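You operate a simulated robot arm through the tools that you are given. There is no shell and no other tool.

You run a simulated two-armed robot. Do the job below in one go: nothing can be reset, and whatever is moved stays where it is left.

Task
Steam the tea named on the press card for the time it says.
Fine: one run; then switch the steamer off, leave pan and dial as they are.

Only the result counts: the job must be done as asked and must still hold three seconds after the hand-in. Knocking over, shifting, dropping, spilling or breaking anything else fails it.

Robot
Two 7-joint arms with fingered hands on one trunk that stands fixed in place. Base frame: the origin is at the foot of the trunk, x ahead of it, y to its left, z up; the work surface is at about z = 850. Readings come in mm, rad, newtons and seconds.
The left shoulder is at [99, 128, 1086], the right one opposite. Each reaches about 1156 mm from its shoulder. Payload 5 kg a hand.
The TCP of each hand is the grasp point between the finger pads, 37 mm short of the fingertips. In the tool frame z runs along the fingers and y along their closing line. The gripper opens to 124 mm; its body begins 43 mm behind the TCP. The gripper is a hand of 3 fingers: y runs from the thumb to the fingers, the wrist lies at [-21, -116, -203] in the tool frame.
Orientation is told as [roll, pitch, yaw] about the base's x, y, z axes, in that order, counted from this pose: with the fingers straight down and the wrist toward the robot, the tool's x, y and z point along [0, 1, 0], [1, 0, 0] and [0, 0, -1] of the base frame.

Tools
- The arms move only by the tool servo_tool. It takes "left_targets", "right_targets" or both (then of equal length, played together; a hand with none holds still); each is a list of rows, each a list of 2 entries, a list of its own where there are three numbers: the shift along the tool's x, y, z in mm, then the turn, a rotation vector about the tool's x, y, z in rad. In form: [[[x, y, z], [rx, ry, rz]], ...]. A call has 1 to 20 rows; each row is the pose to reach, as a shift and turn from the pose commanded when the call began, along the tool's axes at that moment. Each row takes 0.2 s and may step no farther than 50 mm and 0.15 rad from the row before; otherwise, the whole call is refused. A pose out of reach is approached as far as the arm can. The call stops where the force on the tool passes 40 N (or 10 N more than at its start, if that is more) or the arm is blocked; 0.2 s more then pass. In this call time passes only in rows, and 0.2 s behind the last. The reply holds the time, the measured pose of the TCP, the force on the tool along the base axes, the opening and the grip force, in the units named above and with some noise, with the torque about the TCP (base axes, N m) and any sound that the robot's microphone picked up.
- Cameras (640 x 400 px; columns grow to the right, rows downward): "scene" is now at [270.6, 3.1, 1255.4]; the picture's right is [0.03, -1.00, 0.00], its down [-0.49, -0.02, -0.87] and it looks along [0.87, 0.03, -0.49] (base axes); focal length 214 px, centre (320, 200). "left" rides on the left gripper at [-72, -104, -154] in its tool frame; the picture's right is [-0.83, -0.26, 0.49], its down [0.51, -0.72, 0.47] and it looks along [0.23, 0.64, 0.73] (tool axes); focal length 243 px, centre (320, 200). "right" rides on the right gripper at [72, -104, -154] in its tool frame; the picture's right is [-0.83, 0.26, -0.49], its down [-0.51, -0.72, 0.47] and it looks along [-0.23, 0.64, 0.73] (tool axes); focal length 243 px, centre (320, 200). There is no depth. A picture from a camera that has moved, and an enlarged one, comes with that camera's place and axes in the base frame and with its lens.
- camera(camera): a new picture of that camera. The clock stands still meanwhile.
- lift_body(by): moves the trunk up (or, below 0, down) by that many mm; the arms and the scene camera ride with it, the base frame stays. It gives what a move gives, with no picture.
- finger_targets(index, middle, thumb_bend, thumb_turn, hand): sets how far each is bent, from 0 (flat) to 1 (curled in); at 0.3 the hand is open as for a grip, at 0.7 the pads meet at the TCP. One left out holds its place. A second passes; each finger stops where it meets its share of the squeeze, and holds until it gets a number again. It is the only way to open and close the hand. It gives what a move gives, with no picture; readings hold the bend of each and the force on the fingers (four entries, about 0 where the hand has none), thumb and palm. thumb_turn goes from beside the hand (0) to across from the fingers (1), as for a grip.
- aim_head(pan, tilt): turns the head with the scene camera to pan (to the left, within 1.396 rad either way) and tilt (down, from -0.506 to 1.204), counted from straight ahead of the robot (the tilt from the chest, where the trunk bows). It gives what a move gives.
- inspect(camera, box): a new picture of the part [left, top, right, bottom] of that camera's present view, enlarged. The clock stands still meanwhile.
- hand_in(): hands the job in; it is judged then, once.

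Places have to be worked out from the pictures, the camera data and where the tool is seen. Open the grippers and draw the arms clear of the work before you hand the job in, unless the task says otherwise.

The tools are called after ">>>" as name(argument=value, ...) on one line, values as JSON. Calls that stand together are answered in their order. servo_tool: Moves the arms, as the interface text tells. Its arguments: {"type":"object","properties":{"left_targets":{"type":"array"},"right_targets":{"type":"array"}},"required":[]} The other tools are called the same way: lift_body (by) moves the trunk up or down; finger_targets (index, middle, thumb_bend, thumb_turn, hand) moves the fingers one by one; aim_head (pan, tilt) turns the head that bears the scene camera; camera (camera) takes a picture; inspect (camera, box) takes an enlarged picture of a part of a camera's view; hand_in () hands the job in.

At the start:

```text
t: 0.0
left_tool_pos: [710.7, 229.0, 1228.8]
left_tcp_rot: [0.0, 0.0, 0.002]
left_force: [-0.5, 0.2, -0.8]
left_moment: [-0.01, 0.01, 0.0]
left_gripper_width: 123.7
left_grip_force: 0.1
left_shape: jaw
left_bend: [0.3, 0.3, 0.3, 0.98]
left_finger forces: [0.0, 0.1, 0.0, 0.0, 0.0, 0.0]
right_tool_pos: [728.6, -325.4, 1242.5]
right_tcp_rot: [-0.001, 0.002, 0.001]
right_force: [-1.0, 0.2, 0.5]
right_moment: [0.0, -0.01, 0.03]
right_gripper_width: 123.7
right_grip_force: 0.2
right_shape: jaw
right_bend: [0.3, 0.3, 0.3, 0.98]
right_finger forces: [0.0, 0.0, 0.0, 0.0, 0.1, 0.0]
trunk travel left (down, up): [-275.0, 288.0]
head pan, tilt (commanded): [0.031, 0.515]
```

scene: 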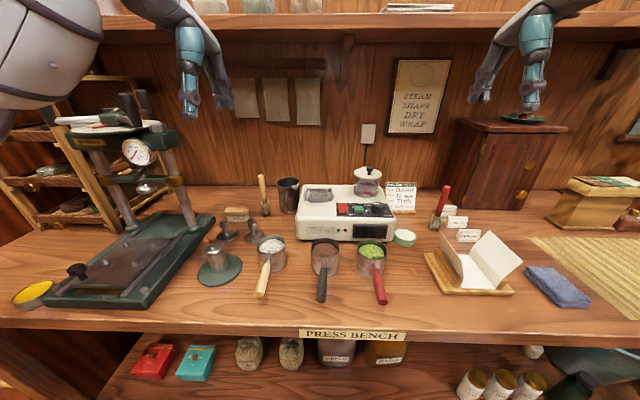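
right: 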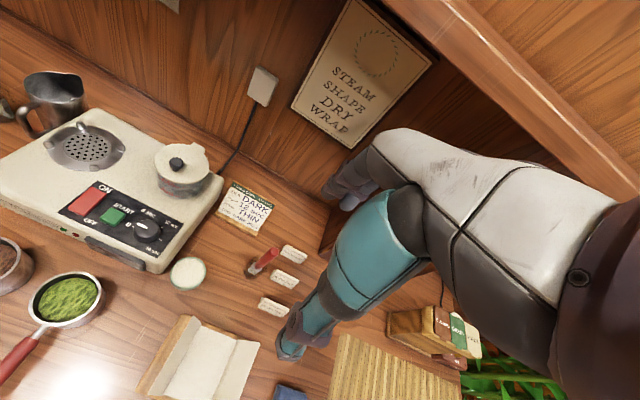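
left: 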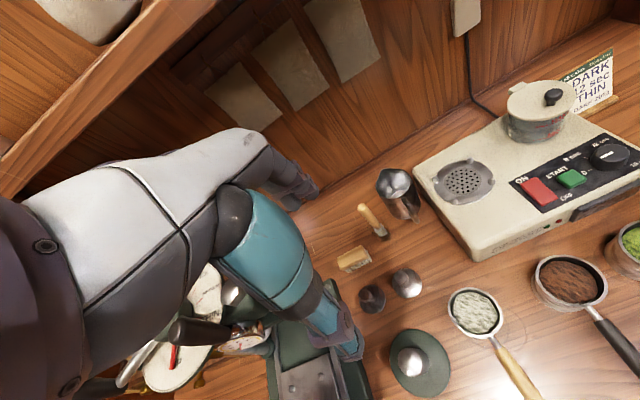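

I see a steamer with a red switch, a green start button and a dial, plus three pans of tea (white, dark, green) and a press card reading "DARK 12 SEC THIN". I'll enlarge the card and the steamer panel first.

>>> inspect(camera="right", box=[210, 170, 290, 240])

>>> inspect(camera="right", box=[50, 170, 210, 270])

>>> inspect(camera="left", box=[500, 40, 640, 220])

>>> inspect(camera="scene", box=[240, 150, 440, 310])

```text
5.71 times, centred on (250, 205) of right
camera zoom: at [624.7, -252.4, 1394.2], right [0.26, -0.83, 0.49], down [-0.72, -0.51, -0.47], along [0.64, -0.23, -0.73], focal length 1386 px, centre (720, 171)
```

zoom: 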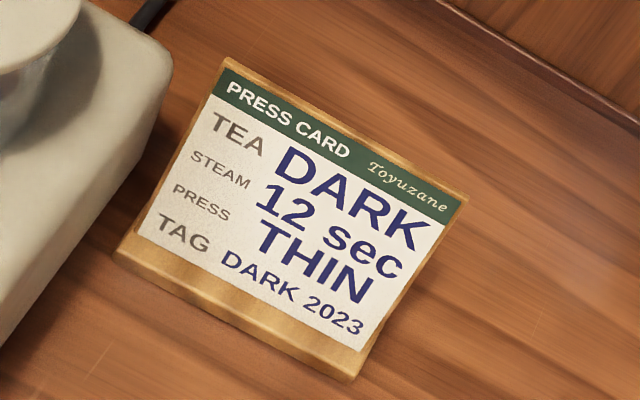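

```text
4.00 times, centred on (130, 220) of right
camera zoom: at [624.7, -252.4, 1394.2], right [0.26, -0.83, 0.49], down [-0.72, -0.51, -0.47], along [0.64, -0.23, -0.73], focal length 970 px, centre (1080, 120)
```

zoom: 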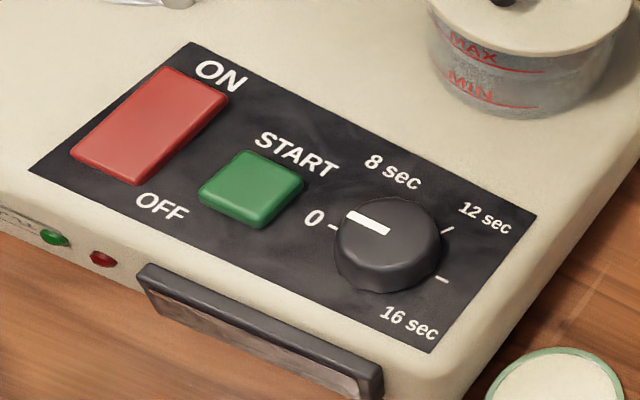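

```text
2.22 times, centred on (570, 130) of left
camera zoom: at [607.8, 156.0, 1381.1], right [-0.26, -0.83, -0.49], down [-0.72, 0.51, -0.47], along [0.64, 0.23, -0.73], focal length 539 px, centre (-236, 356)
```

zoom: 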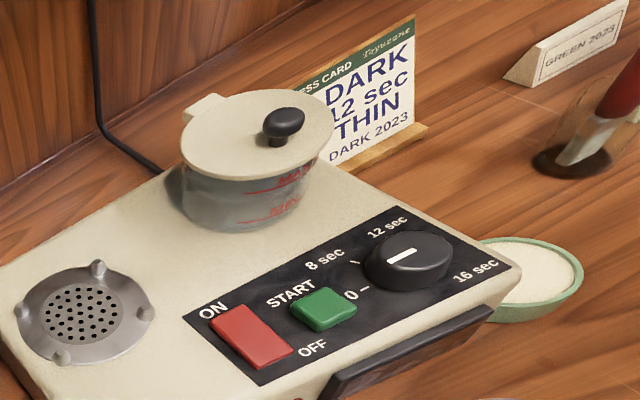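

```text
2.50 times, centred on (340, 230) of scene
camera zoom: at [270.6, 3.1, 1255.4], right [0.03, -1.0, 0.0], down [-0.49, -0.02, -0.87], along [0.87, 0.03, -0.49], focal length 536 px, centre (270, 125)
```

zoom: 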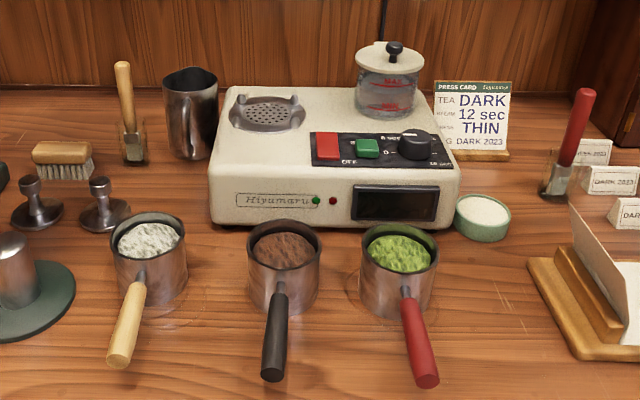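

The card says DARK, 12 sec. The dial appears to point at 0, at about [768, -135, 962], and the dark pan's rim is near [655, 3, 913]. I'll zoom in further on the dial, switch, water tank, steam plate and pans.

>>> inspect(camera="scene", box=[285, 150, 415, 245])

>>> inspect(camera="right", box=[120, 190, 190, 260])

>>> inspect(camera="left", box=[410, 60, 640, 210])

>>> inspect(camera="scene", box=[240, 225, 400, 315])

>>> inspect(camera="left", box=[430, 210, 640, 400])

```text
4.21 times, centred on (350, 198) of scene
camera zoom: at [270.6, 3.1, 1255.4], right [0.03, -1.0, 0.0], down [-0.49, -0.02, -0.87], along [0.87, 0.03, -0.49], focal length 903 px, centre (194, 210)
```

zoom: 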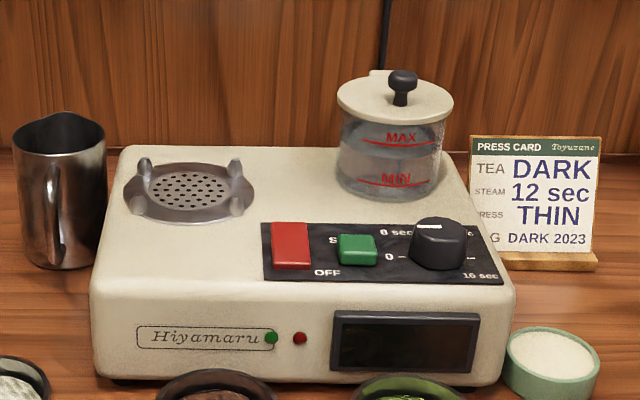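

```text
5.71 times, centred on (155, 225) of right
camera zoom: at [624.7, -252.4, 1394.2], right [0.26, -0.83, 0.49], down [-0.72, -0.51, -0.47], along [0.64, -0.23, -0.73], focal length 1386 px, centre (1263, 57)
```

zoom: 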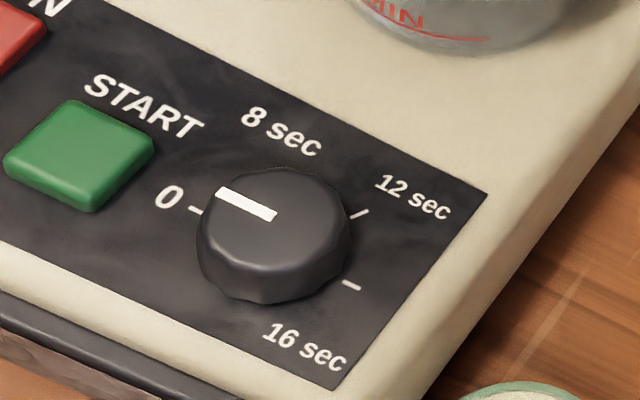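

```text
2.67 times, centred on (525, 135) of left
camera zoom: at [607.8, 156.0, 1381.1], right [-0.26, -0.83, -0.49], down [-0.72, 0.51, -0.47], along [0.64, 0.23, -0.73], focal length 647 px, centre (-227, 373)
```

zoom: 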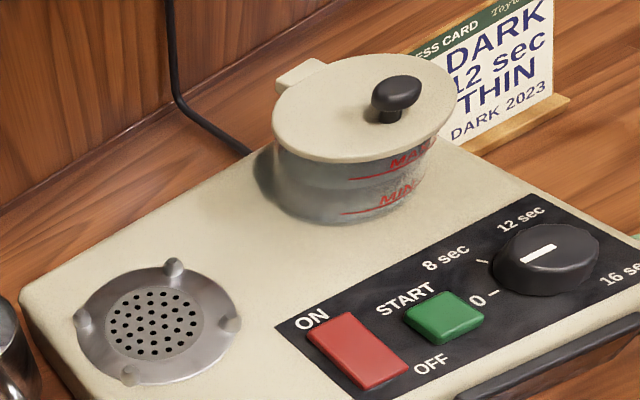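

```text
4.00 times, centred on (320, 270) of scene
camera zoom: at [270.6, 3.1, 1255.4], right [0.03, -1.0, 0.0], down [-0.49, -0.02, -0.87], along [0.87, 0.03, -0.49], focal length 858 px, centre (320, -80)
```

zoom: 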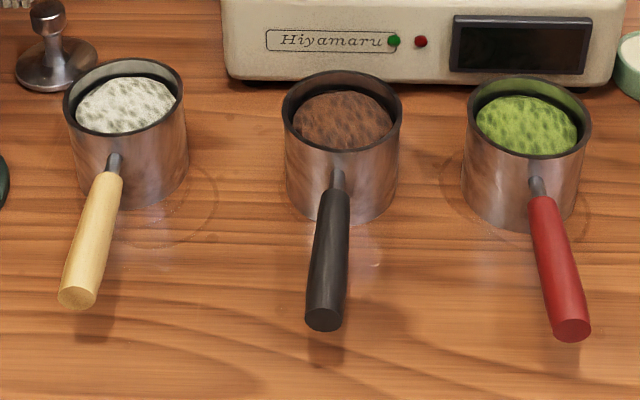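

```text
2.11 times, centred on (535, 305) of left
camera zoom: at [607.8, 156.0, 1381.1], right [-0.26, -0.83, -0.49], down [-0.72, 0.51, -0.47], along [0.64, 0.23, -0.73], focal length 511 px, centre (-133, -21)
```

zoom: 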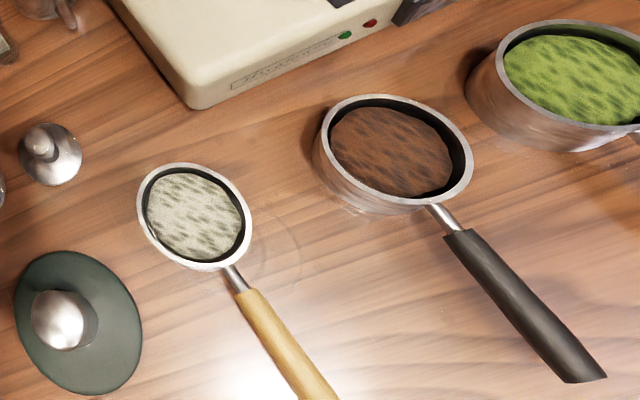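

The card gives DARK for 12 seconds, and on my estimate the dial's marks run 0, 8, 12, 16 clockwise from left to right in 60° steps. I'll check the jar labels below the bench, the lamps and the water level so I can be sure of the tea and the switch state.

>>> inspect(camera="scene", box=[300, 320, 420, 395])

>>> inspect(camera="scene", box=[330, 160, 400, 205])

>>> inspect(camera="scene", box=[300, 195, 400, 245])

>>> inspect(camera="scene", box=[420, 180, 530, 300])

>>> inspect(camera="right", box=[40, 170, 130, 250])

```text
5.33 times, centred on (360, 358) of scene
camera zoom: at [270.6, 3.1, 1255.4], right [0.03, -1.0, 0.0], down [-0.49, -0.02, -0.87], along [0.87, 0.03, -0.49], focal length 1144 px, centre (107, -640)
```

zoom: 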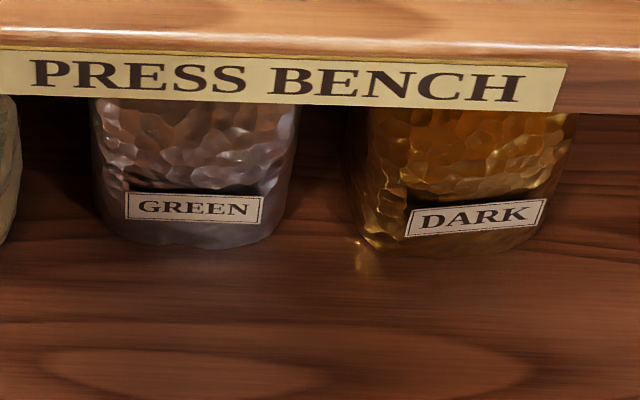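

```text
8.89 times, centred on (365, 182) of scene
camera zoom: at [270.6, 3.1, 1255.4], right [0.03, -1.0, 0.0], down [-0.49, -0.02, -0.87], along [0.87, 0.03, -0.49], focal length 1906 px, centre (-80, 356)
```

zoom: 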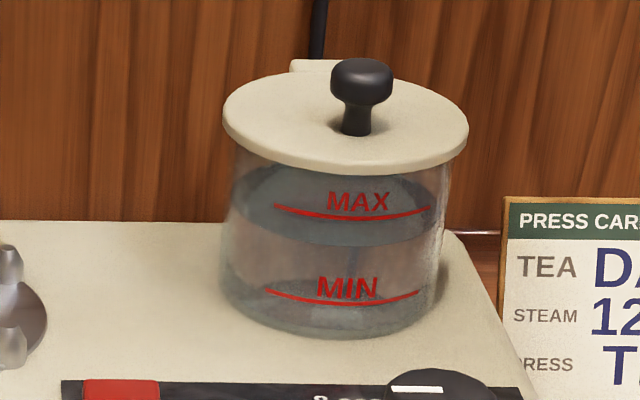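

```text
6.40 times, centred on (350, 220) of scene
camera zoom: at [270.6, 3.1, 1255.4], right [0.03, -1.0, 0.0], down [-0.49, -0.02, -0.87], along [0.87, 0.03, -0.49], focal length 1373 px, centre (128, 72)
```

zoom: 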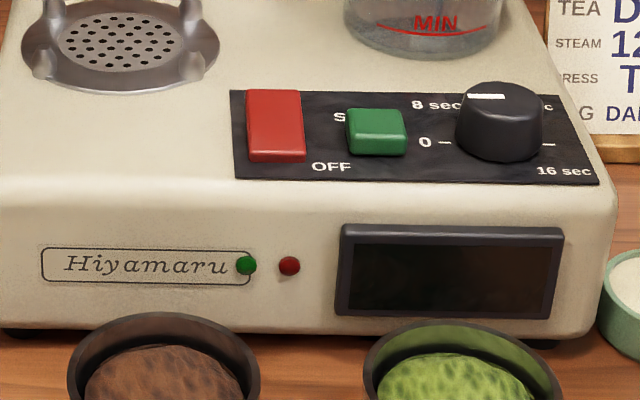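

```text
3.33 times, centred on (475, 240) of scene
camera zoom: at [270.6, 3.1, 1255.4], right [0.03, -1.0, 0.0], down [-0.49, -0.02, -0.87], along [0.87, 0.03, -0.49], focal length 715 px, centre (-197, 67)
```

zoom: 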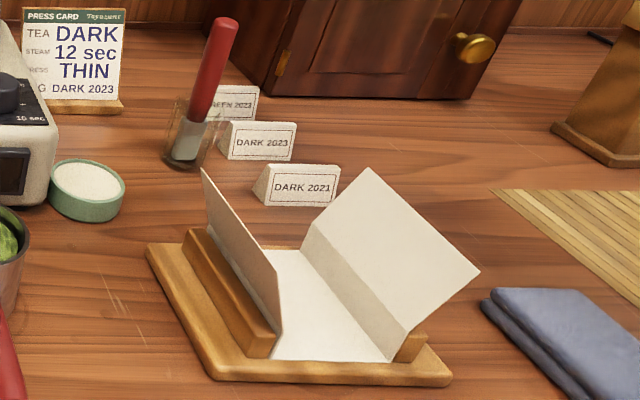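

```text
5.00 times, centred on (85, 210) of right
camera zoom: at [624.7, -252.4, 1394.2], right [0.26, -0.83, 0.49], down [-0.72, -0.51, -0.47], along [0.64, -0.23, -0.73], focal length 1213 px, centre (1495, 150)
```

zoom: 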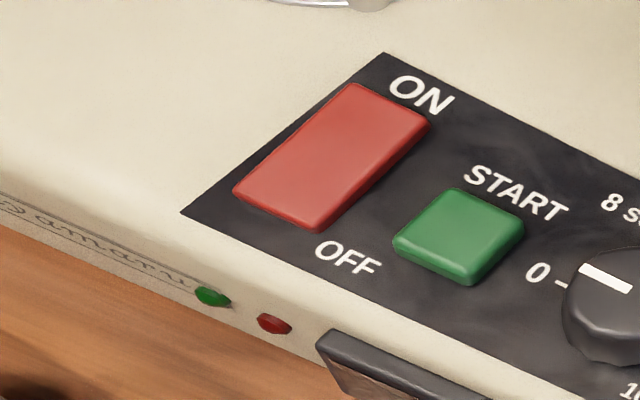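

The water sits between MIN and MAX, the lamps and display are dark (steamer off), and the dial points to 0. The brown tea in the black-handled pan is the dark one; its handle runs from about [602, 5, 900] to [528, 10, 897]. I'll narrow the left hand a little, then bring it above the handle, turned so it closes across it.

>>> finger_targets(hand="left", index=0.42, middle=0.42, thumb_bend=0.42, thumb_turn=1.0)

>>> servo_tool(left_targets=[[[-18.5, -11.1, 14.9], [0, 0, 0.135]], [[-37, -22.3, 29.8], [0, 0, 0.27]], [[-55.5, -33.4, 44.7], [0, 0, 0.405]], [[-74, -44.6, 59.6], [0, 0, 0.54]], [[-92.5, -55.7, 74.5], [0, 0, 0.675]], [[-111, -66.9, 89.4], [0, 0, 0.81]], [[-129.5, -78, 104.3], [0, 0, 0.945]], [[-148, -89.1, 119.2], [0, 0, 1.08]], [[-166.5, -100.3, 134.1], [0, 0, 1.215]], [[-185, -111.4, 149], [0, 0, 1.35]], [[-203.5, -122.6, 163.9], [0, 0, 1.485]], [[-222, -133.7, 178.8], [0, 0, 1.62]]])

```text
t: 1.0
left_tool_pos: [711.9, 228.3, 1228.0]
left_tcp_rot: [0.0, 0.002, -0.001]
left_force: [-0.1, 0.0, 0.0]
left_moment: [-0.01, -0.01, -0.03]
left_gripper_width: 92.9
left_grip_force: 0.1
left_shape: fingers
left_bend: [0.42, 0.42, 0.42, 0.99]
left_finger forces: [0.1, 0.1, 0.0, 0.0, 0.1, 0.0]
right_tool_pos: [727.3, -325.3, 1242.2]
right_tcp_rot: [0.0, 0.0, -0.001]
right_force: [-1.3, -0.2, -0.5]
right_moment: [-0.01, 0.01, 0.01]
right_gripper_width: 123.8
right_grip_force: 0.0
right_shape: jaw
right_bend: [0.3, 0.3, 0.3, 0.98]
right_finger forces: [0.0, 0.0, 0.1, 0.1, 0.0, 0.0]
trunk travel left (down, up): [-275.0, 288.0]
head pan, tilt (commanded): [0.031, 0.515]
```

```text
t: 3.8
left_tool_pos: [566.1, 12.0, 1065.7]
left_tcp_rot: [0.035, 0.012, -1.598]
left_force: [1.5, -0.6, -0.6]
left_moment: [0.01, 0.01, -0.01]
left_gripper_width: 92.9
left_grip_force: 0.1
left_shape: fingers
left_bend: [0.42, 0.42, 0.42, 0.99]
left_finger forces: [0.1, 0.1, 0.1, 0.0, 0.0, 0.0]
right_tool_pos: [708.5, -331.3, 1250.2]
right_tcp_rot: [0.006, -0.015, -0.001]
right_force: [1.1, 0.0, -0.1]
right_moment: [0.08, 0.08, -0.01]
right_gripper_width: 123.5
right_grip_force: 0.0
right_shape: jaw
right_bend: [0.3, 0.3, 0.3, 0.98]
right_finger forces: [0.1, 0.1, 0.1, 0.1, 0.1, 0.0]
trunk travel left (down, up): [-275.0, 288.0]
head pan, tilt (commanded): [0.031, 0.515]
stopped in row 12 (left hand): the arm was blocked; the commanded pose is now the measured one
```

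The left arm was blocked in its last row, and the right hand moved about 20 mm, so something touched. I'll look before doing anything else.

>>> camera(camera="scene")

>>> camera(camera="left")

>>> camera(camera="right")

```text
taken
camera scene: at [251.0, -3.0, 1258.8], right [0.03, -1.0, 0.0], down [-0.48, -0.01, -0.88], along [0.88, 0.03, -0.48], focal length 214 px, centre (320, 200)
```

scene: 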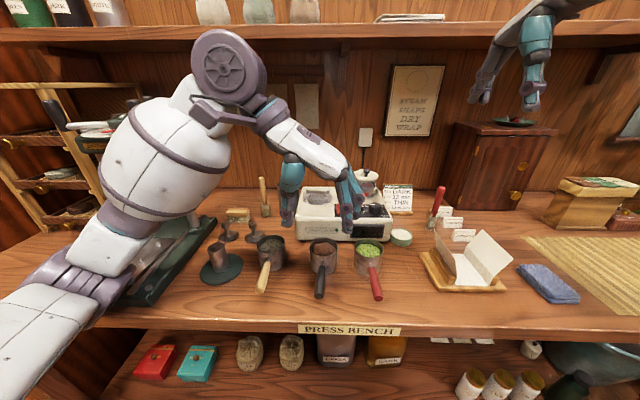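

```text
taken
camera left: at [492.5, 115.9, 1217.5], right [-0.8, 0.29, -0.52], down [0.54, 0.71, -0.44], along [0.24, -0.64, -0.73], focal length 243 px, centre (320, 200)
```

left: 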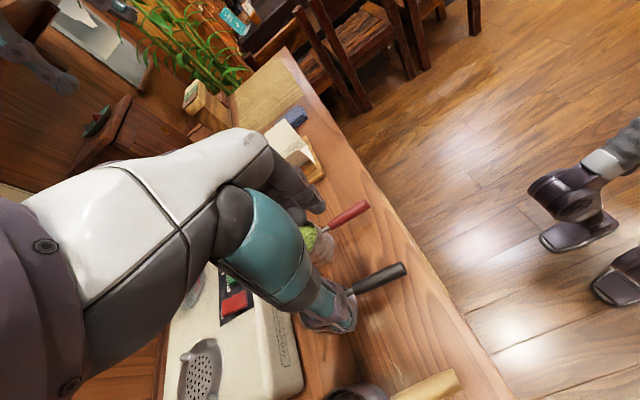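

```text
taken
camera right: at [603.5, -259.9, 1401.2], right [0.25, -0.83, 0.49], down [-0.72, -0.5, -0.48], along [0.65, -0.23, -0.72], focal length 243 px, centre (320, 200)
```

right: 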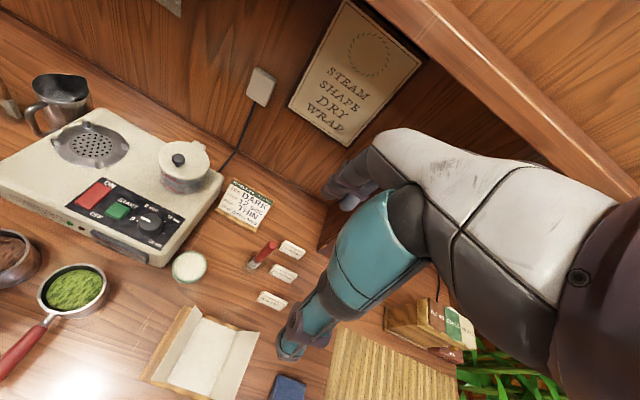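

The trunk leaned back about 20 mm, so the left elbow, which hangs low near the bench's front left, seems to have pressed on something. I'll zoom in on the elbow before withdrawing it.

>>> inspect(camera="scene", box=[0, 200, 240, 360])

```text
2.50 times, centred on (120, 280) of scene
camera zoom: at [251.0, -3.0, 1258.8], right [0.03, -1.0, 0.0], down [-0.48, -0.01, -0.88], along [0.88, 0.03, -0.48], focal length 536 px, centre (820, 0)
```

zoom: 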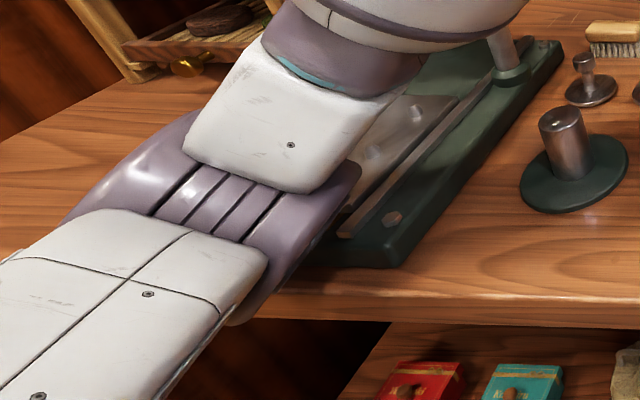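

The elbow is low over the bench's front left, beside the press. I'll back the left hand up along the way it came to free the elbow, then check the press area.

>>> servo_tool(left_targets=[[[11, -18.5, -15], [0, 0, -0.135]], [[22, -37, -30], [0, 0, -0.27]], [[33.4, -55.5, -44.7], [0, 0, -0.405]], [[44, -74, -60], [0, 0, -0.54]], [[55, -92, -75], [0, 0, -0.675]]])

```text
t: 5.0
left_tool_pos: [636.2, 103.6, 1132.7]
left_tcp_rot: [0.016, -0.006, -0.934]
left_force: [-0.1, -0.6, 0.3]
left_moment: [-0.01, -0.04, 0.01]
left_gripper_width: 92.8
left_grip_force: 0.0
left_shape: fingers
left_bend: [0.42, 0.42, 0.42, 0.99]
left_finger forces: [0.0, 0.0, 0.1, 0.1, 0.0, 0.0]
right_tool_pos: [725.5, -324.1, 1244.3]
right_tcp_rot: [0.0, -0.002, 0.0]
right_force: [-0.2, -0.3, 0.5]
right_moment: [0.02, 0.0, -0.02]
right_gripper_width: 123.6
right_grip_force: 0.1
right_shape: jaw
right_bend: [0.3, 0.3, 0.3, 0.98]
right_finger forces: [0.0, 0.0, 0.0, 0.0, 0.0, 0.0]
trunk travel left (down, up): [-275.0, 288.0]
head pan, tilt (commanded): [0.031, 0.515]
```

The right hand is back at its old place, so the trunk is free again. I'll look at the press area on the left.

>>> camera(camera="scene")

>>> inspect(camera="scene", box=[0, 180, 240, 340])

```text
taken
camera scene: at [268.7, 3.1, 1255.9], right [0.03, -1.0, 0.0], down [-0.49, -0.02, -0.87], along [0.87, 0.03, -0.49], focal length 214 px, centre (320, 200)
```

scene: 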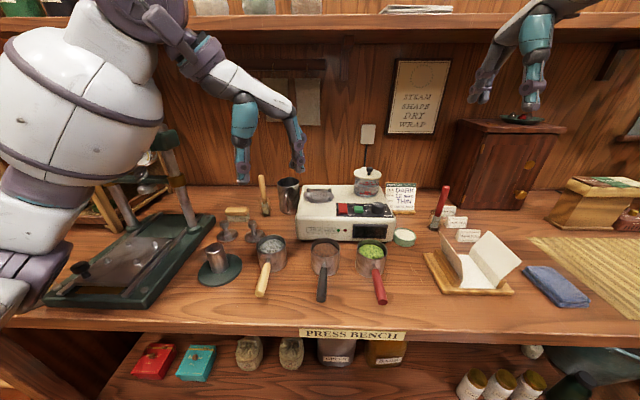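

```text
2.50 times, centred on (120, 260) of scene
camera zoom: at [268.7, 3.1, 1255.9], right [0.03, -1.0, 0.0], down [-0.49, -0.02, -0.87], along [0.87, 0.03, -0.49], focal length 536 px, centre (820, 50)
```

zoom: 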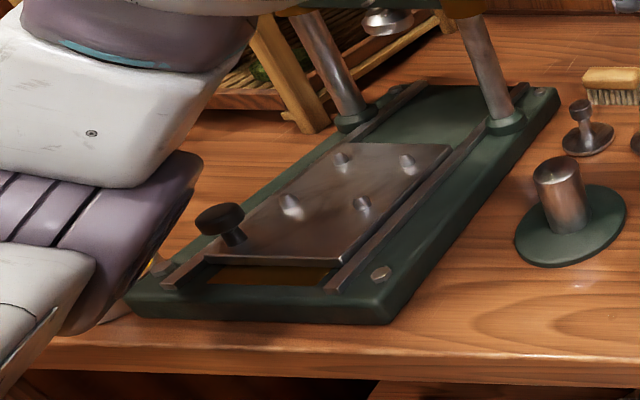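

The press and its parts look just as before, so nothing was shifted. The elbow hangs too low with the shoulders this near the bench, so I'll raise the trunk to bring the elbows clear.

>>> lift_body(by=270)

>>> aim_head(pan=0.031, tilt=0.8)

>>> camera(camera="scene")

```text
t: 7.8
left_tool_pos: [639.0, 102.7, 1399.7]
left_tcp_rot: [0.014, -0.007, -0.937]
left_force: [0.7, 0.4, 0.0]
left_moment: [-0.03, -0.01, 0.01]
left_gripper_width: 92.7
left_grip_force: 0.0
left_shape: fingers
left_bend: [0.42, 0.42, 0.42, 0.99]
left_finger forces: [0.0, 0.0, 0.0, 0.0, 0.0, 0.1]
right_tool_pos: [729.3, -325.7, 1509.7]
right_tcp_rot: [0.0, 0.001, 0.0]
right_force: [0.1, 0.7, -0.4]
right_moment: [0.03, 0.0, -0.05]
right_gripper_width: 123.8
right_grip_force: 0.1
right_shape: jaw
right_bend: [0.3, 0.3, 0.3, 0.98]
right_finger forces: [0.0, 0.0, 0.1, 0.1, 0.1, 0.0]
trunk travel left (down, up): [-545.0, 18.0]
head pan, tilt (commanded): [0.031, 0.515]
```

```text
t: 8.5
left_tool_pos: [638.3, 102.5, 1402.9]
left_tcp_rot: [0.014, -0.007, -0.935]
left_force: [0.2, -0.1, 0.0]
left_moment: [-0.02, 0.02, 0.01]
left_gripper_width: 92.7
left_grip_force: 0.1
left_shape: fingers
left_bend: [0.42, 0.42, 0.42, 0.99]
left_finger forces: [0.0, 0.1, 0.1, 0.1, 0.0, 0.0]
right_tool_pos: [729.5, -325.0, 1511.9]
right_tcp_rot: [0.001, -0.001, -0.002]
right_force: [-0.5, -0.3, -0.9]
right_moment: [0.0, -0.02, 0.02]
right_gripper_width: 123.6
right_grip_force: 0.0
right_shape: jaw
right_bend: [0.3, 0.3, 0.3, 0.98]
right_finger forces: [0.0, 0.0, 0.0, 0.0, 0.1, 0.1]
trunk travel left (down, up): [-545.0, 18.0]
head pan, tilt (commanded): [0.031, 0.799]
```

```text
taken
camera scene: at [136.8, 2.7, 1531.6], right [0.03, -1.0, 0.0], down [-0.72, -0.02, -0.7], along [0.7, 0.02, -0.72], focal length 214 px, centre (320, 200)
```

scene: 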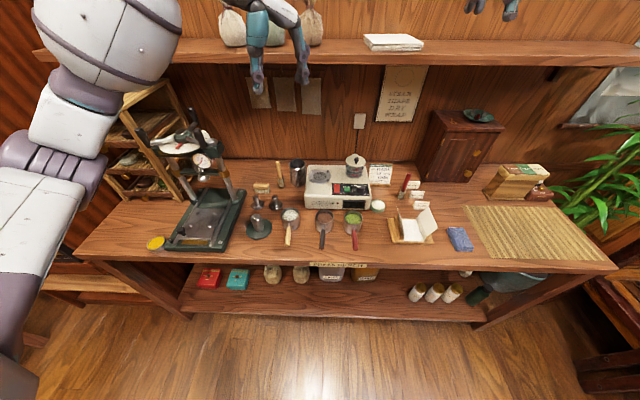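

Nothing on the bench has moved: the yellow dish and press are intact, and the elbow is now high. I'll bring the left hand down toward the black handle in stages.

>>> servo_tool(left_targets=[[[-10.6, 4.1, 40.3], [0, 0, 0.0685]], [[-21.2, 8.1, 80.6], [0, 0, 0.137]], [[-31.7, 12.2, 120.9], [0, 0, 0.2055]], [[-42.3, 16.2, 161.2], [0, 0, 0.274]], [[-52.9, 20.3, 201.5], [0, 0, 0.3425]], [[-63.5, 24.4, 241.8], [0, 0, 0.411]], [[-74.1, 28.4, 282.1], [0, 0, 0.4795]]])

>>> camera(camera="scene")

>>> camera(camera="left")

```text
t: 10.1
left_tool_pos: [599.1, 34.9, 1118.2]
left_tcp_rot: [0.016, 0.0, -1.416]
left_force: [0.8, 0.1, 0.0]
left_moment: [0.01, 0.0, 0.0]
left_gripper_width: 92.7
left_grip_force: 0.1
left_shape: fingers
left_bend: [0.42, 0.42, 0.42, 0.99]
left_finger forces: [0.0, 0.1, 0.1, 0.0, 0.0, 0.0]
right_tool_pos: [729.1, -325.8, 1511.0]
right_tcp_rot: [0.0, 0.001, -0.001]
right_force: [-0.5, -0.1, -0.4]
right_moment: [-0.03, 0.01, -0.02]
right_gripper_width: 123.5
right_grip_force: 0.1
right_shape: jaw
right_bend: [0.3, 0.3, 0.3, 0.98]
right_finger forces: [0.0, 0.0, 0.0, 0.0, 0.1, 0.0]
trunk travel left (down, up): [-545.0, 18.0]
head pan, tilt (commanded): [0.031, 0.799]
```

```text
taken
camera scene: at [136.3, 2.8, 1531.6], right [0.03, -1.0, 0.0], down [-0.72, -0.02, -0.7], along [0.7, 0.02, -0.72], focal length 214 px, centre (320, 200)
```

scene: 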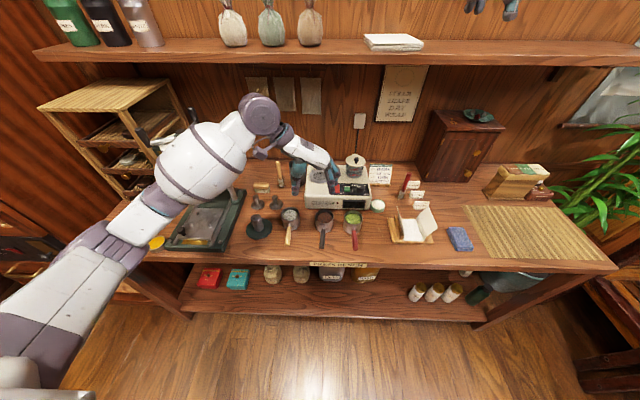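

```text
taken
camera left: at [510.0, 126.8, 1270.7], right [-0.85, 0.13, -0.51], down [0.4, 0.79, -0.46], along [0.34, -0.59, -0.73], focal length 243 px, centre (320, 200)
```

left: 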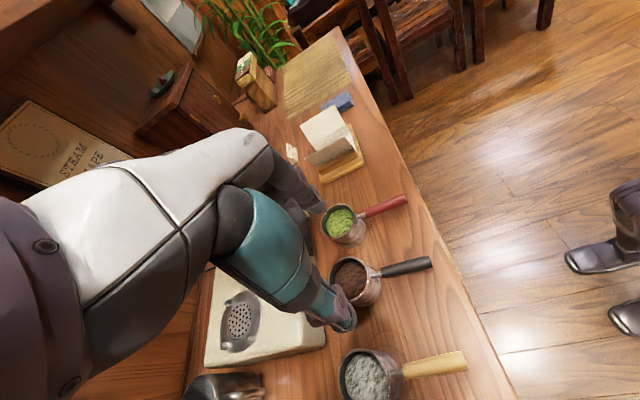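

The elbow is well clear at roughly [360, 385, 1195]. This view puts the handle from [600, 5, 900] to [528, 12, 898]. I'll carry on to 100 mm above it, turned to match.

>>> servo_tool(left_targets=[[[-8.4, 8.1, 39.4], [-0.005, 0, 0.078]], [[-16.7, 16.2, 78.8], [-0.01, 0, 0.156]], [[-25.1, 24.3, 118.2], [-0.016, 0, 0.234]]])

>>> camera(camera="scene")

>>> camera(camera="left")

```text
t: 10.9
left_tool_pos: [580.8, 7.5, 999.8]
left_tcp_rot: [0.016, -0.012, -1.648]
left_force: [0.3, 0.2, -0.5]
left_moment: [0.01, 0.01, 0.03]
left_gripper_width: 93.0
left_grip_force: 0.1
left_shape: fingers
left_bend: [0.42, 0.42, 0.42, 0.99]
left_finger forces: [0.0, 0.0, 0.0, 0.0, 0.0, 0.0]
right_tool_pos: [729.4, -325.3, 1511.3]
right_tcp_rot: [0.001, 0.001, -0.001]
right_force: [0.0, -0.8, 1.0]
right_moment: [0.01, -0.01, 0.01]
right_gripper_width: 123.7
right_grip_force: 0.2
right_shape: jaw
right_bend: [0.3, 0.3, 0.3, 0.98]
right_finger forces: [0.0, 0.1, 0.0, 0.0, 0.0, 0.1]
trunk travel left (down, up): [-545.0, 18.0]
head pan, tilt (commanded): [0.031, 0.799]
```

```text
taken
camera scene: at [136.3, 2.6, 1531.6], right [0.03, -1.0, 0.0], down [-0.72, -0.02, -0.7], along [0.7, 0.02, -0.72], focal length 214 px, centre (320, 200)
```

scene: 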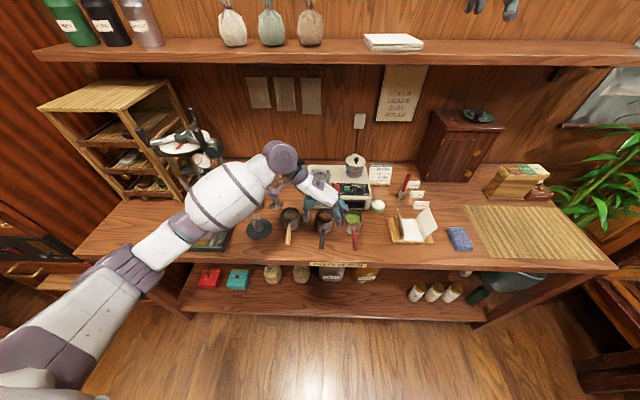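

```text
taken
camera left: at [514.9, 119.3, 1151.6], right [-0.8, 0.32, -0.51], down [0.57, 0.67, -0.47], along [0.19, -0.67, -0.72], focal length 243 px, centre (320, 200)
```

left: 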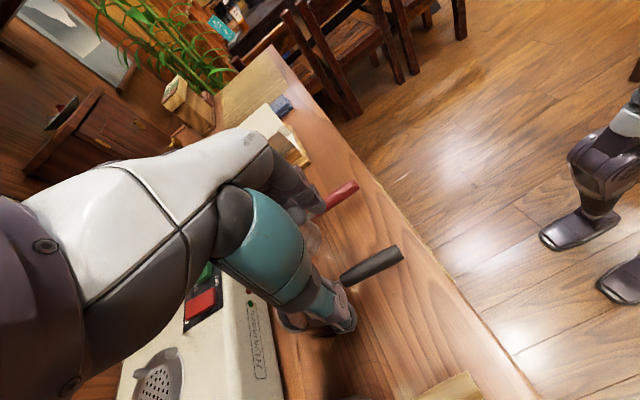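

The hand sits right over the handle at z=1000. I'll zoom in to see how far the two fingers spread along it, to keep clear of the cup.

>>> inspect(camera="left", box=[220, 130, 420, 350])

>>> inspect(camera="scene", box=[270, 140, 390, 260])

```text
1.82 times, centred on (320, 240) of left
camera zoom: at [514.9, 119.3, 1151.6], right [-0.8, 0.32, -0.51], down [0.57, 0.67, -0.47], along [0.19, -0.67, -0.72], focal length 441 px, centre (320, 127)
```

zoom: 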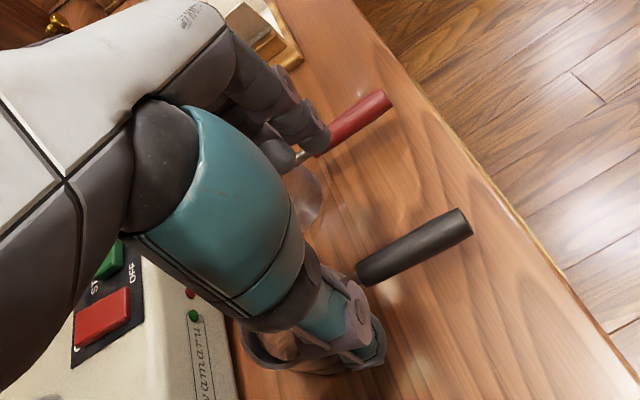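

```text
3.33 times, centred on (330, 200) of scene
camera zoom: at [136.3, 2.6, 1531.6], right [0.03, -1.0, 0.0], down [-0.72, -0.02, -0.7], along [0.7, 0.02, -0.72], focal length 715 px, centre (287, 200)
```

zoom: 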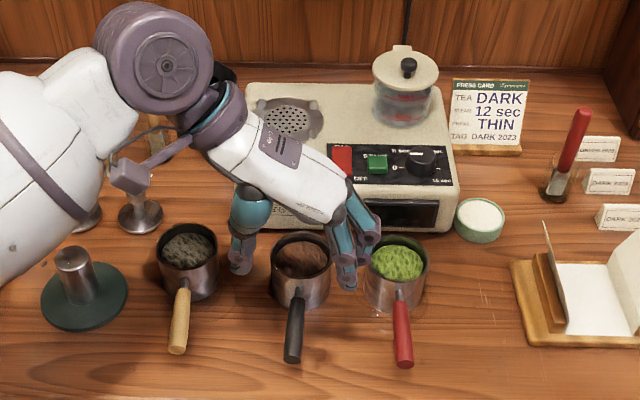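

I need the finger spacing more exactly, so I'll enlarge the hand further in the scene view.

>>> inspect(camera="scene", box=[305, 185, 355, 240])

```text
7.27 times, centred on (330, 212) of scene
camera zoom: at [136.3, 2.6, 1531.6], right [0.03, -1.0, 0.0], down [-0.72, -0.02, -0.7], along [0.7, 0.02, -0.72], focal length 1560 px, centre (247, 109)
```

zoom: 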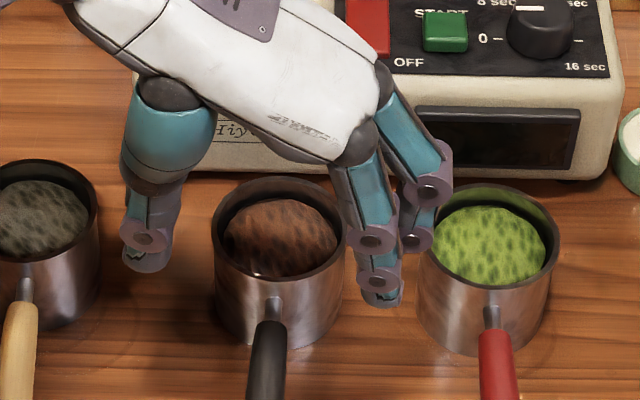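

The two fingers sit about 30 mm apart around the hand's centre, with the thumb opposite, so aiming at x≈573 keeps them clear of the cup. I'll descend to TCP z≈902 over the handle.

>>> servo_tool(left_targets=[[[-4, 0.3, 30], [0, 0, 0]], [[-7.5, 0.6, 60], [0, 0, 0]], [[-7.5, 0.6, 80], [0, 0, 0]], [[-7.5, 0.6, 97], [0, 0, 0]]])

>>> inspect(camera="scene", box=[295, 185, 355, 255])

>>> inspect(camera="left", box=[220, 130, 420, 350])

```text
t: 11.9
left_tool_pos: [575.0, 8.5, 902.8]
left_tcp_rot: [0.017, -0.011, -1.646]
left_force: [0.9, -0.1, -0.2]
left_moment: [-0.02, 0.0, 0.01]
left_gripper_width: 92.8
left_grip_force: 0.0
left_shape: fingers
left_bend: [0.42, 0.42, 0.42, 0.99]
left_finger forces: [0.1, 0.1, 0.1, 0.1, 0.0, 0.1]
right_tool_pos: [728.8, -325.2, 1512.0]
right_tcp_rot: [0.001, -0.001, 0.001]
right_force: [0.0, 0.4, 0.2]
right_moment: [0.03, -0.03, 0.02]
right_gripper_width: 123.7
right_grip_force: 0.0
right_shape: jaw
right_bend: [0.3, 0.3, 0.3, 0.98]
right_finger forces: [0.0, 0.0, 0.0, 0.0, 0.0, 0.0]
trunk travel left (down, up): [-545.0, 18.0]
head pan, tilt (commanded): [0.031, 0.799]
```

```text
5.71 times, centred on (325, 220) of scene
camera zoom: at [136.0, 3.0, 1531.7], right [0.03, -1.0, 0.0], down [-0.72, -0.02, -0.7], along [0.7, 0.02, -0.72], focal length 1226 px, centre (291, 86)
```

zoom: 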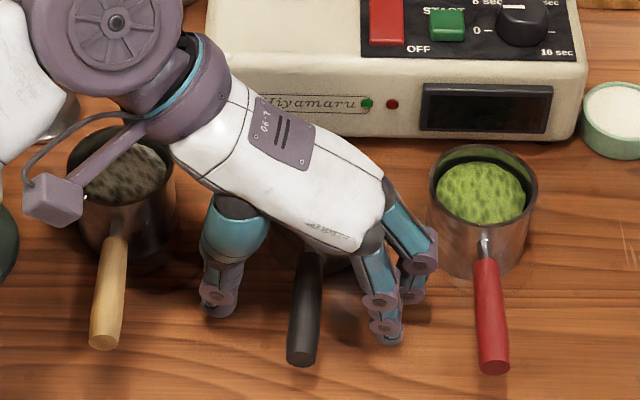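

```text
1.82 times, centred on (320, 240) of left
camera zoom: at [508.7, 119.3, 1053.8], right [-0.8, 0.32, -0.51], down [0.57, 0.67, -0.47], along [0.19, -0.67, -0.72], focal length 441 px, centre (320, 127)
```

zoom: 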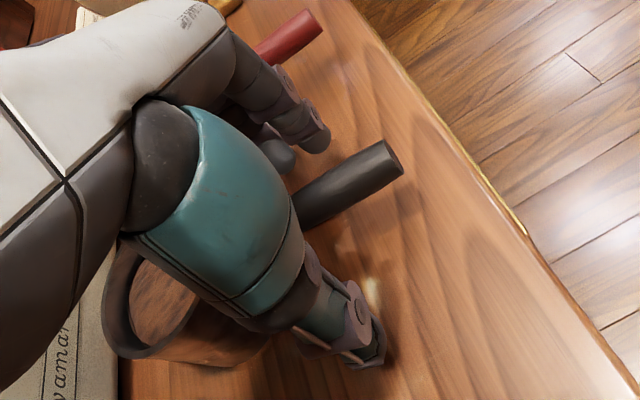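

The black handle lies between the thumb and the fingers. I'll close in two steps, starting with a partial one.

>>> finger_targets(hand="left", index=0.58, middle=0.58, thumb_bend=0.58, thumb_turn=1.0)

>>> inspect(camera="scene", box=[295, 185, 355, 255])

>>> inspect(camera="left", box=[220, 130, 420, 350])

```text
t: 12.9
left_tool_pos: [574.0, 8.8, 905.0]
left_tcp_rot: [0.018, -0.01, -1.648]
left_force: [-0.6, -0.3, -0.8]
left_moment: [0.0, -0.05, -0.01]
left_gripper_width: 46.4
left_grip_force: 0.0
left_shape: fingers
left_bend: [0.57, 0.57, 0.57, 1.0]
left_finger forces: [0.0, 0.1, 0.0, 0.0, 0.0, 0.0]
right_tool_pos: [728.8, -325.8, 1511.6]
right_tcp_rot: [-0.001, 0.0, 0.0]
right_force: [0.5, 0.3, 1.3]
right_moment: [0.01, 0.03, 0.0]
right_gripper_width: 123.7
right_grip_force: 0.0
right_shape: jaw
right_bend: [0.3, 0.3, 0.3, 0.98]
right_finger forces: [0.0, 0.0, 0.0, 0.0, 0.0, 0.1]
trunk travel left (down, up): [-545.0, 18.0]
head pan, tilt (commanded): [0.031, 0.799]
```

```text
5.71 times, centred on (325, 220) of scene
camera zoom: at [135.8, 2.7, 1531.8], right [0.03, -1.0, 0.0], down [-0.72, -0.02, -0.7], along [0.7, 0.02, -0.72], focal length 1226 px, centre (291, 86)
```

zoom: 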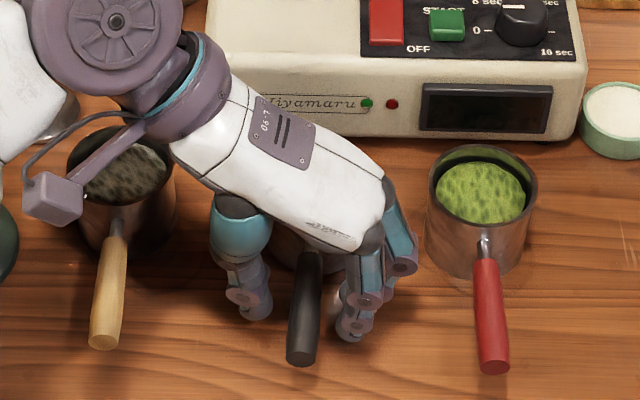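

```text
1.82 times, centred on (320, 240) of left
camera zoom: at [508.7, 119.0, 1054.5], right [-0.8, 0.32, -0.51], down [0.57, 0.67, -0.47], along [0.19, -0.67, -0.72], focal length 441 px, centre (320, 127)
```

zoom: 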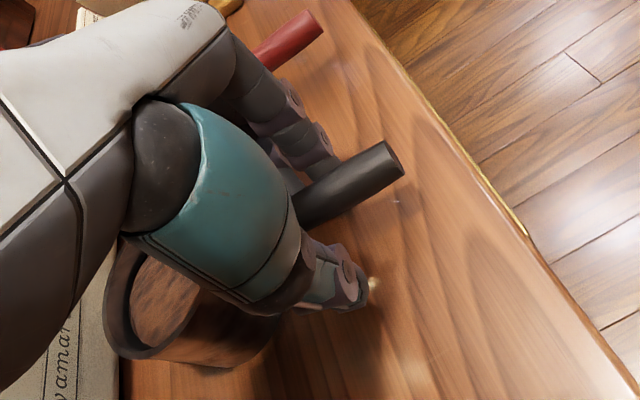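

The handle is still centred between the pads with no contact force. Now I'll close fully on it.

>>> finger_targets(hand="left", index=0.8, middle=0.8, thumb_bend=0.8, thumb_turn=1.0)

>>> inspect(camera="scene", box=[295, 185, 355, 255])

>>> inspect(camera="left", box=[220, 130, 420, 350])

```text
t: 13.9
left_tool_pos: [575.2, 7.5, 903.3]
left_tcp_rot: [0.018, -0.011, -1.647]
left_force: [-0.4, 0.5, -0.8]
left_moment: [-0.05, 0.02, -0.04]
left_gripper_width: 0.2
left_grip_force: 0.3
left_shape: fingers
left_bend: [0.74, 0.79, 0.74, 1.0]
left_finger forces: [0.0, 0.1, 0.0, 0.1, 0.6, 0.0]
right_tool_pos: [728.6, -326.2, 1511.6]
right_tcp_rot: [-0.002, 0.0, -0.001]
right_force: [0.2, 0.2, 0.8]
right_moment: [-0.01, 0.03, 0.02]
right_gripper_width: 123.4
right_grip_force: 0.0
right_shape: jaw
right_bend: [0.3, 0.3, 0.3, 0.98]
right_finger forces: [0.1, 0.0, 0.1, 0.1, 0.0, 0.0]
trunk travel left (down, up): [-545.0, 18.0]
head pan, tilt (commanded): [0.031, 0.799]
```

```text
5.71 times, centred on (325, 220) of scene
camera zoom: at [136.2, 2.7, 1531.7], right [0.03, -1.0, 0.0], down [-0.72, -0.02, -0.7], along [0.7, 0.02, -0.72], focal length 1226 px, centre (291, 86)
```

zoom: 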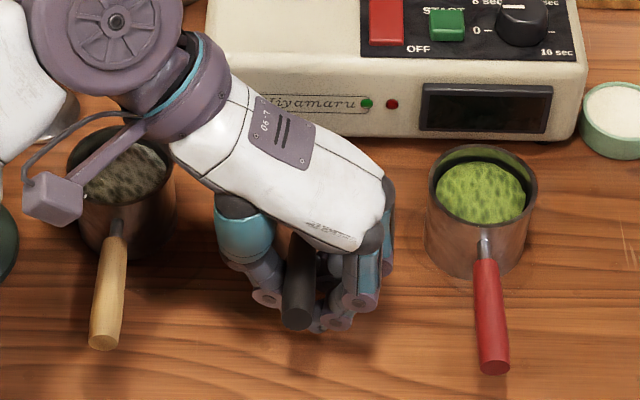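

```text
1.82 times, centred on (320, 240) of left
camera zoom: at [509.0, 119.0, 1054.2], right [-0.8, 0.32, -0.51], down [0.57, 0.67, -0.47], along [0.19, -0.67, -0.72], focal length 441 px, centre (320, 127)
```

zoom: 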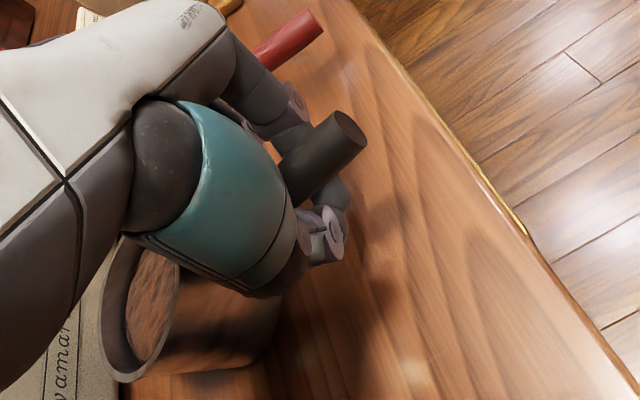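

The fingers closed under the handle and are lifting its end, so the pan is tipping. The handle evidently sits higher in the hand than the pads. I'll open slowly in small steps to let the pan settle back.

>>> finger_targets(hand="left", index=0.7, middle=0.7, thumb_bend=0.7)

>>> inspect(camera="left", box=[220, 130, 420, 350])

>>> inspect(camera="scene", box=[295, 185, 355, 255])

```text
t: 14.9
left_tool_pos: [575.4, 6.8, 903.9]
left_tcp_rot: [0.017, -0.012, -1.647]
left_force: [-0.1, 0.5, 0.2]
left_moment: [0.01, 0.01, 0.01]
left_gripper_width: 8.5
left_grip_force: 0.3
left_shape: fingers
left_bend: [0.7, 0.7, 0.7, 1.0]
left_finger forces: [0.8, 0.0, 0.0, 0.1, 1.0, 0.1]
right_tool_pos: [727.9, -326.1, 1512.2]
right_tcp_rot: [0.001, -0.001, 0.0]
right_force: [-0.2, 0.7, 0.2]
right_moment: [0.0, 0.03, -0.02]
right_gripper_width: 123.8
right_grip_force: 0.1
right_shape: jaw
right_bend: [0.3, 0.3, 0.3, 0.98]
right_finger forces: [0.1, 0.1, 0.0, 0.0, 0.1, 0.0]
trunk travel left (down, up): [-545.0, 18.0]
head pan, tilt (commanded): [0.031, 0.799]
```

```text
1.82 times, centred on (320, 240) of left
camera zoom: at [508.8, 119.1, 1054.3], right [-0.8, 0.32, -0.51], down [0.57, 0.67, -0.47], along [0.19, -0.67, -0.72], focal length 441 px, centre (320, 127)
```

zoom: 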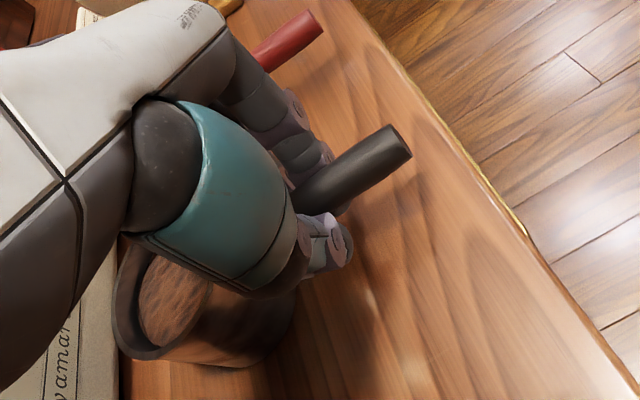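

```text
5.71 times, centred on (325, 220) of scene
camera zoom: at [136.0, 2.8, 1531.7], right [0.03, -1.0, 0.0], down [-0.72, -0.02, -0.7], along [0.7, 0.02, -0.72], focal length 1226 px, centre (291, 86)
```

zoom: 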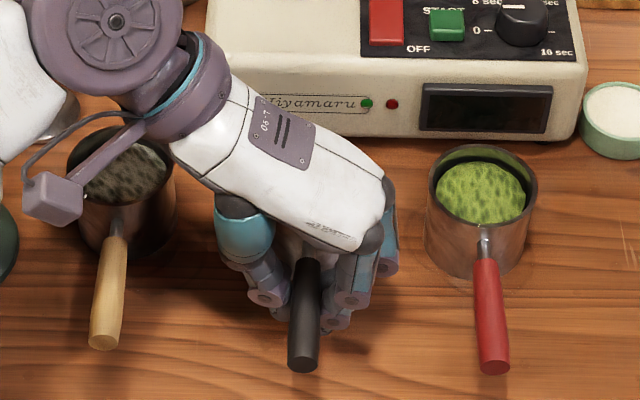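

The handle is coming back down. I'll keep opening gradually until the pan stands flat again.

>>> finger_targets(hand="left", index=0.66, middle=0.66, thumb_bend=0.66)

>>> finger_targets(hand="left", index=0.62, middle=0.62, thumb_bend=0.62)

>>> inspect(camera="left", box=[220, 130, 420, 350])

>>> inspect(camera="scene", box=[295, 185, 355, 255])

```text
t: 15.9
left_tool_pos: [575.2, 8.4, 903.3]
left_tcp_rot: [0.017, -0.011, -1.647]
left_force: [0.6, 0.3, 0.7]
left_moment: [0.01, 0.0, -0.01]
left_gripper_width: 18.4
left_grip_force: 0.0
left_shape: fingers
left_bend: [0.66, 0.66, 0.66, 1.0]
left_finger forces: [0.0, 0.0, 0.0, 0.0, 0.1, 0.1]
right_tool_pos: [727.8, -325.1, 1513.0]
right_tcp_rot: [0.0, 0.001, 0.0]
right_force: [0.2, 0.1, 0.0]
right_moment: [0.0, -0.01, 0.0]
right_gripper_width: 123.8
right_grip_force: 0.1
right_shape: jaw
right_bend: [0.3, 0.3, 0.3, 0.98]
right_finger forces: [0.2, 0.1, 0.1, 0.1, 0.0, 0.1]
trunk travel left (down, up): [-545.0, 18.0]
head pan, tilt (commanded): [0.031, 0.799]
```

```text
t: 16.9
left_tool_pos: [575.2, 8.1, 904.3]
left_tcp_rot: [0.017, -0.012, -1.647]
left_force: [-0.7, -1.2, 0.3]
left_moment: [-0.02, 0.02, -0.03]
left_gripper_width: 29.8
left_grip_force: 0.1
left_shape: fingers
left_bend: [0.62, 0.62, 0.62, 1.0]
left_finger forces: [0.0, 0.0, 0.0, 0.0, 0.1, 0.0]
right_tool_pos: [727.9, -324.4, 1512.4]
right_tcp_rot: [-0.001, 0.0, 0.001]
right_force: [-0.2, 0.0, -0.2]
right_moment: [0.01, 0.03, 0.01]
right_gripper_width: 123.8
right_grip_force: 0.1
right_shape: jaw
right_bend: [0.3, 0.3, 0.3, 0.98]
right_finger forces: [0.1, 0.1, 0.0, 0.1, 0.0, 0.0]
trunk travel left (down, up): [-545.0, 18.0]
head pan, tilt (commanded): [0.031, 0.799]
```

```text
1.82 times, centred on (320, 240) of left
camera zoom: at [508.8, 119.1, 1054.4], right [-0.8, 0.32, -0.51], down [0.57, 0.67, -0.47], along [0.19, -0.67, -0.72], focal length 441 px, centre (320, 127)
```

zoom: 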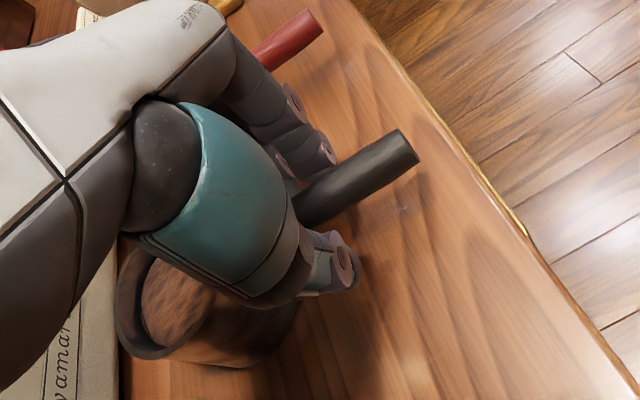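

```text
5.71 times, centred on (325, 220) of scene
camera zoom: at [135.9, 2.8, 1531.7], right [0.03, -1.0, 0.0], down [-0.72, -0.02, -0.7], along [0.7, 0.02, -0.72], focal length 1226 px, centre (291, 86)
```

zoom: 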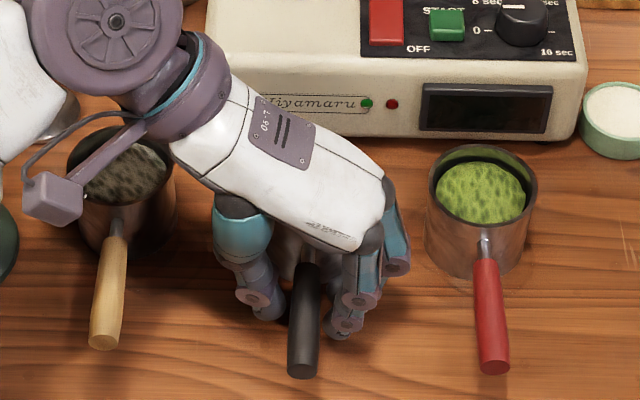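

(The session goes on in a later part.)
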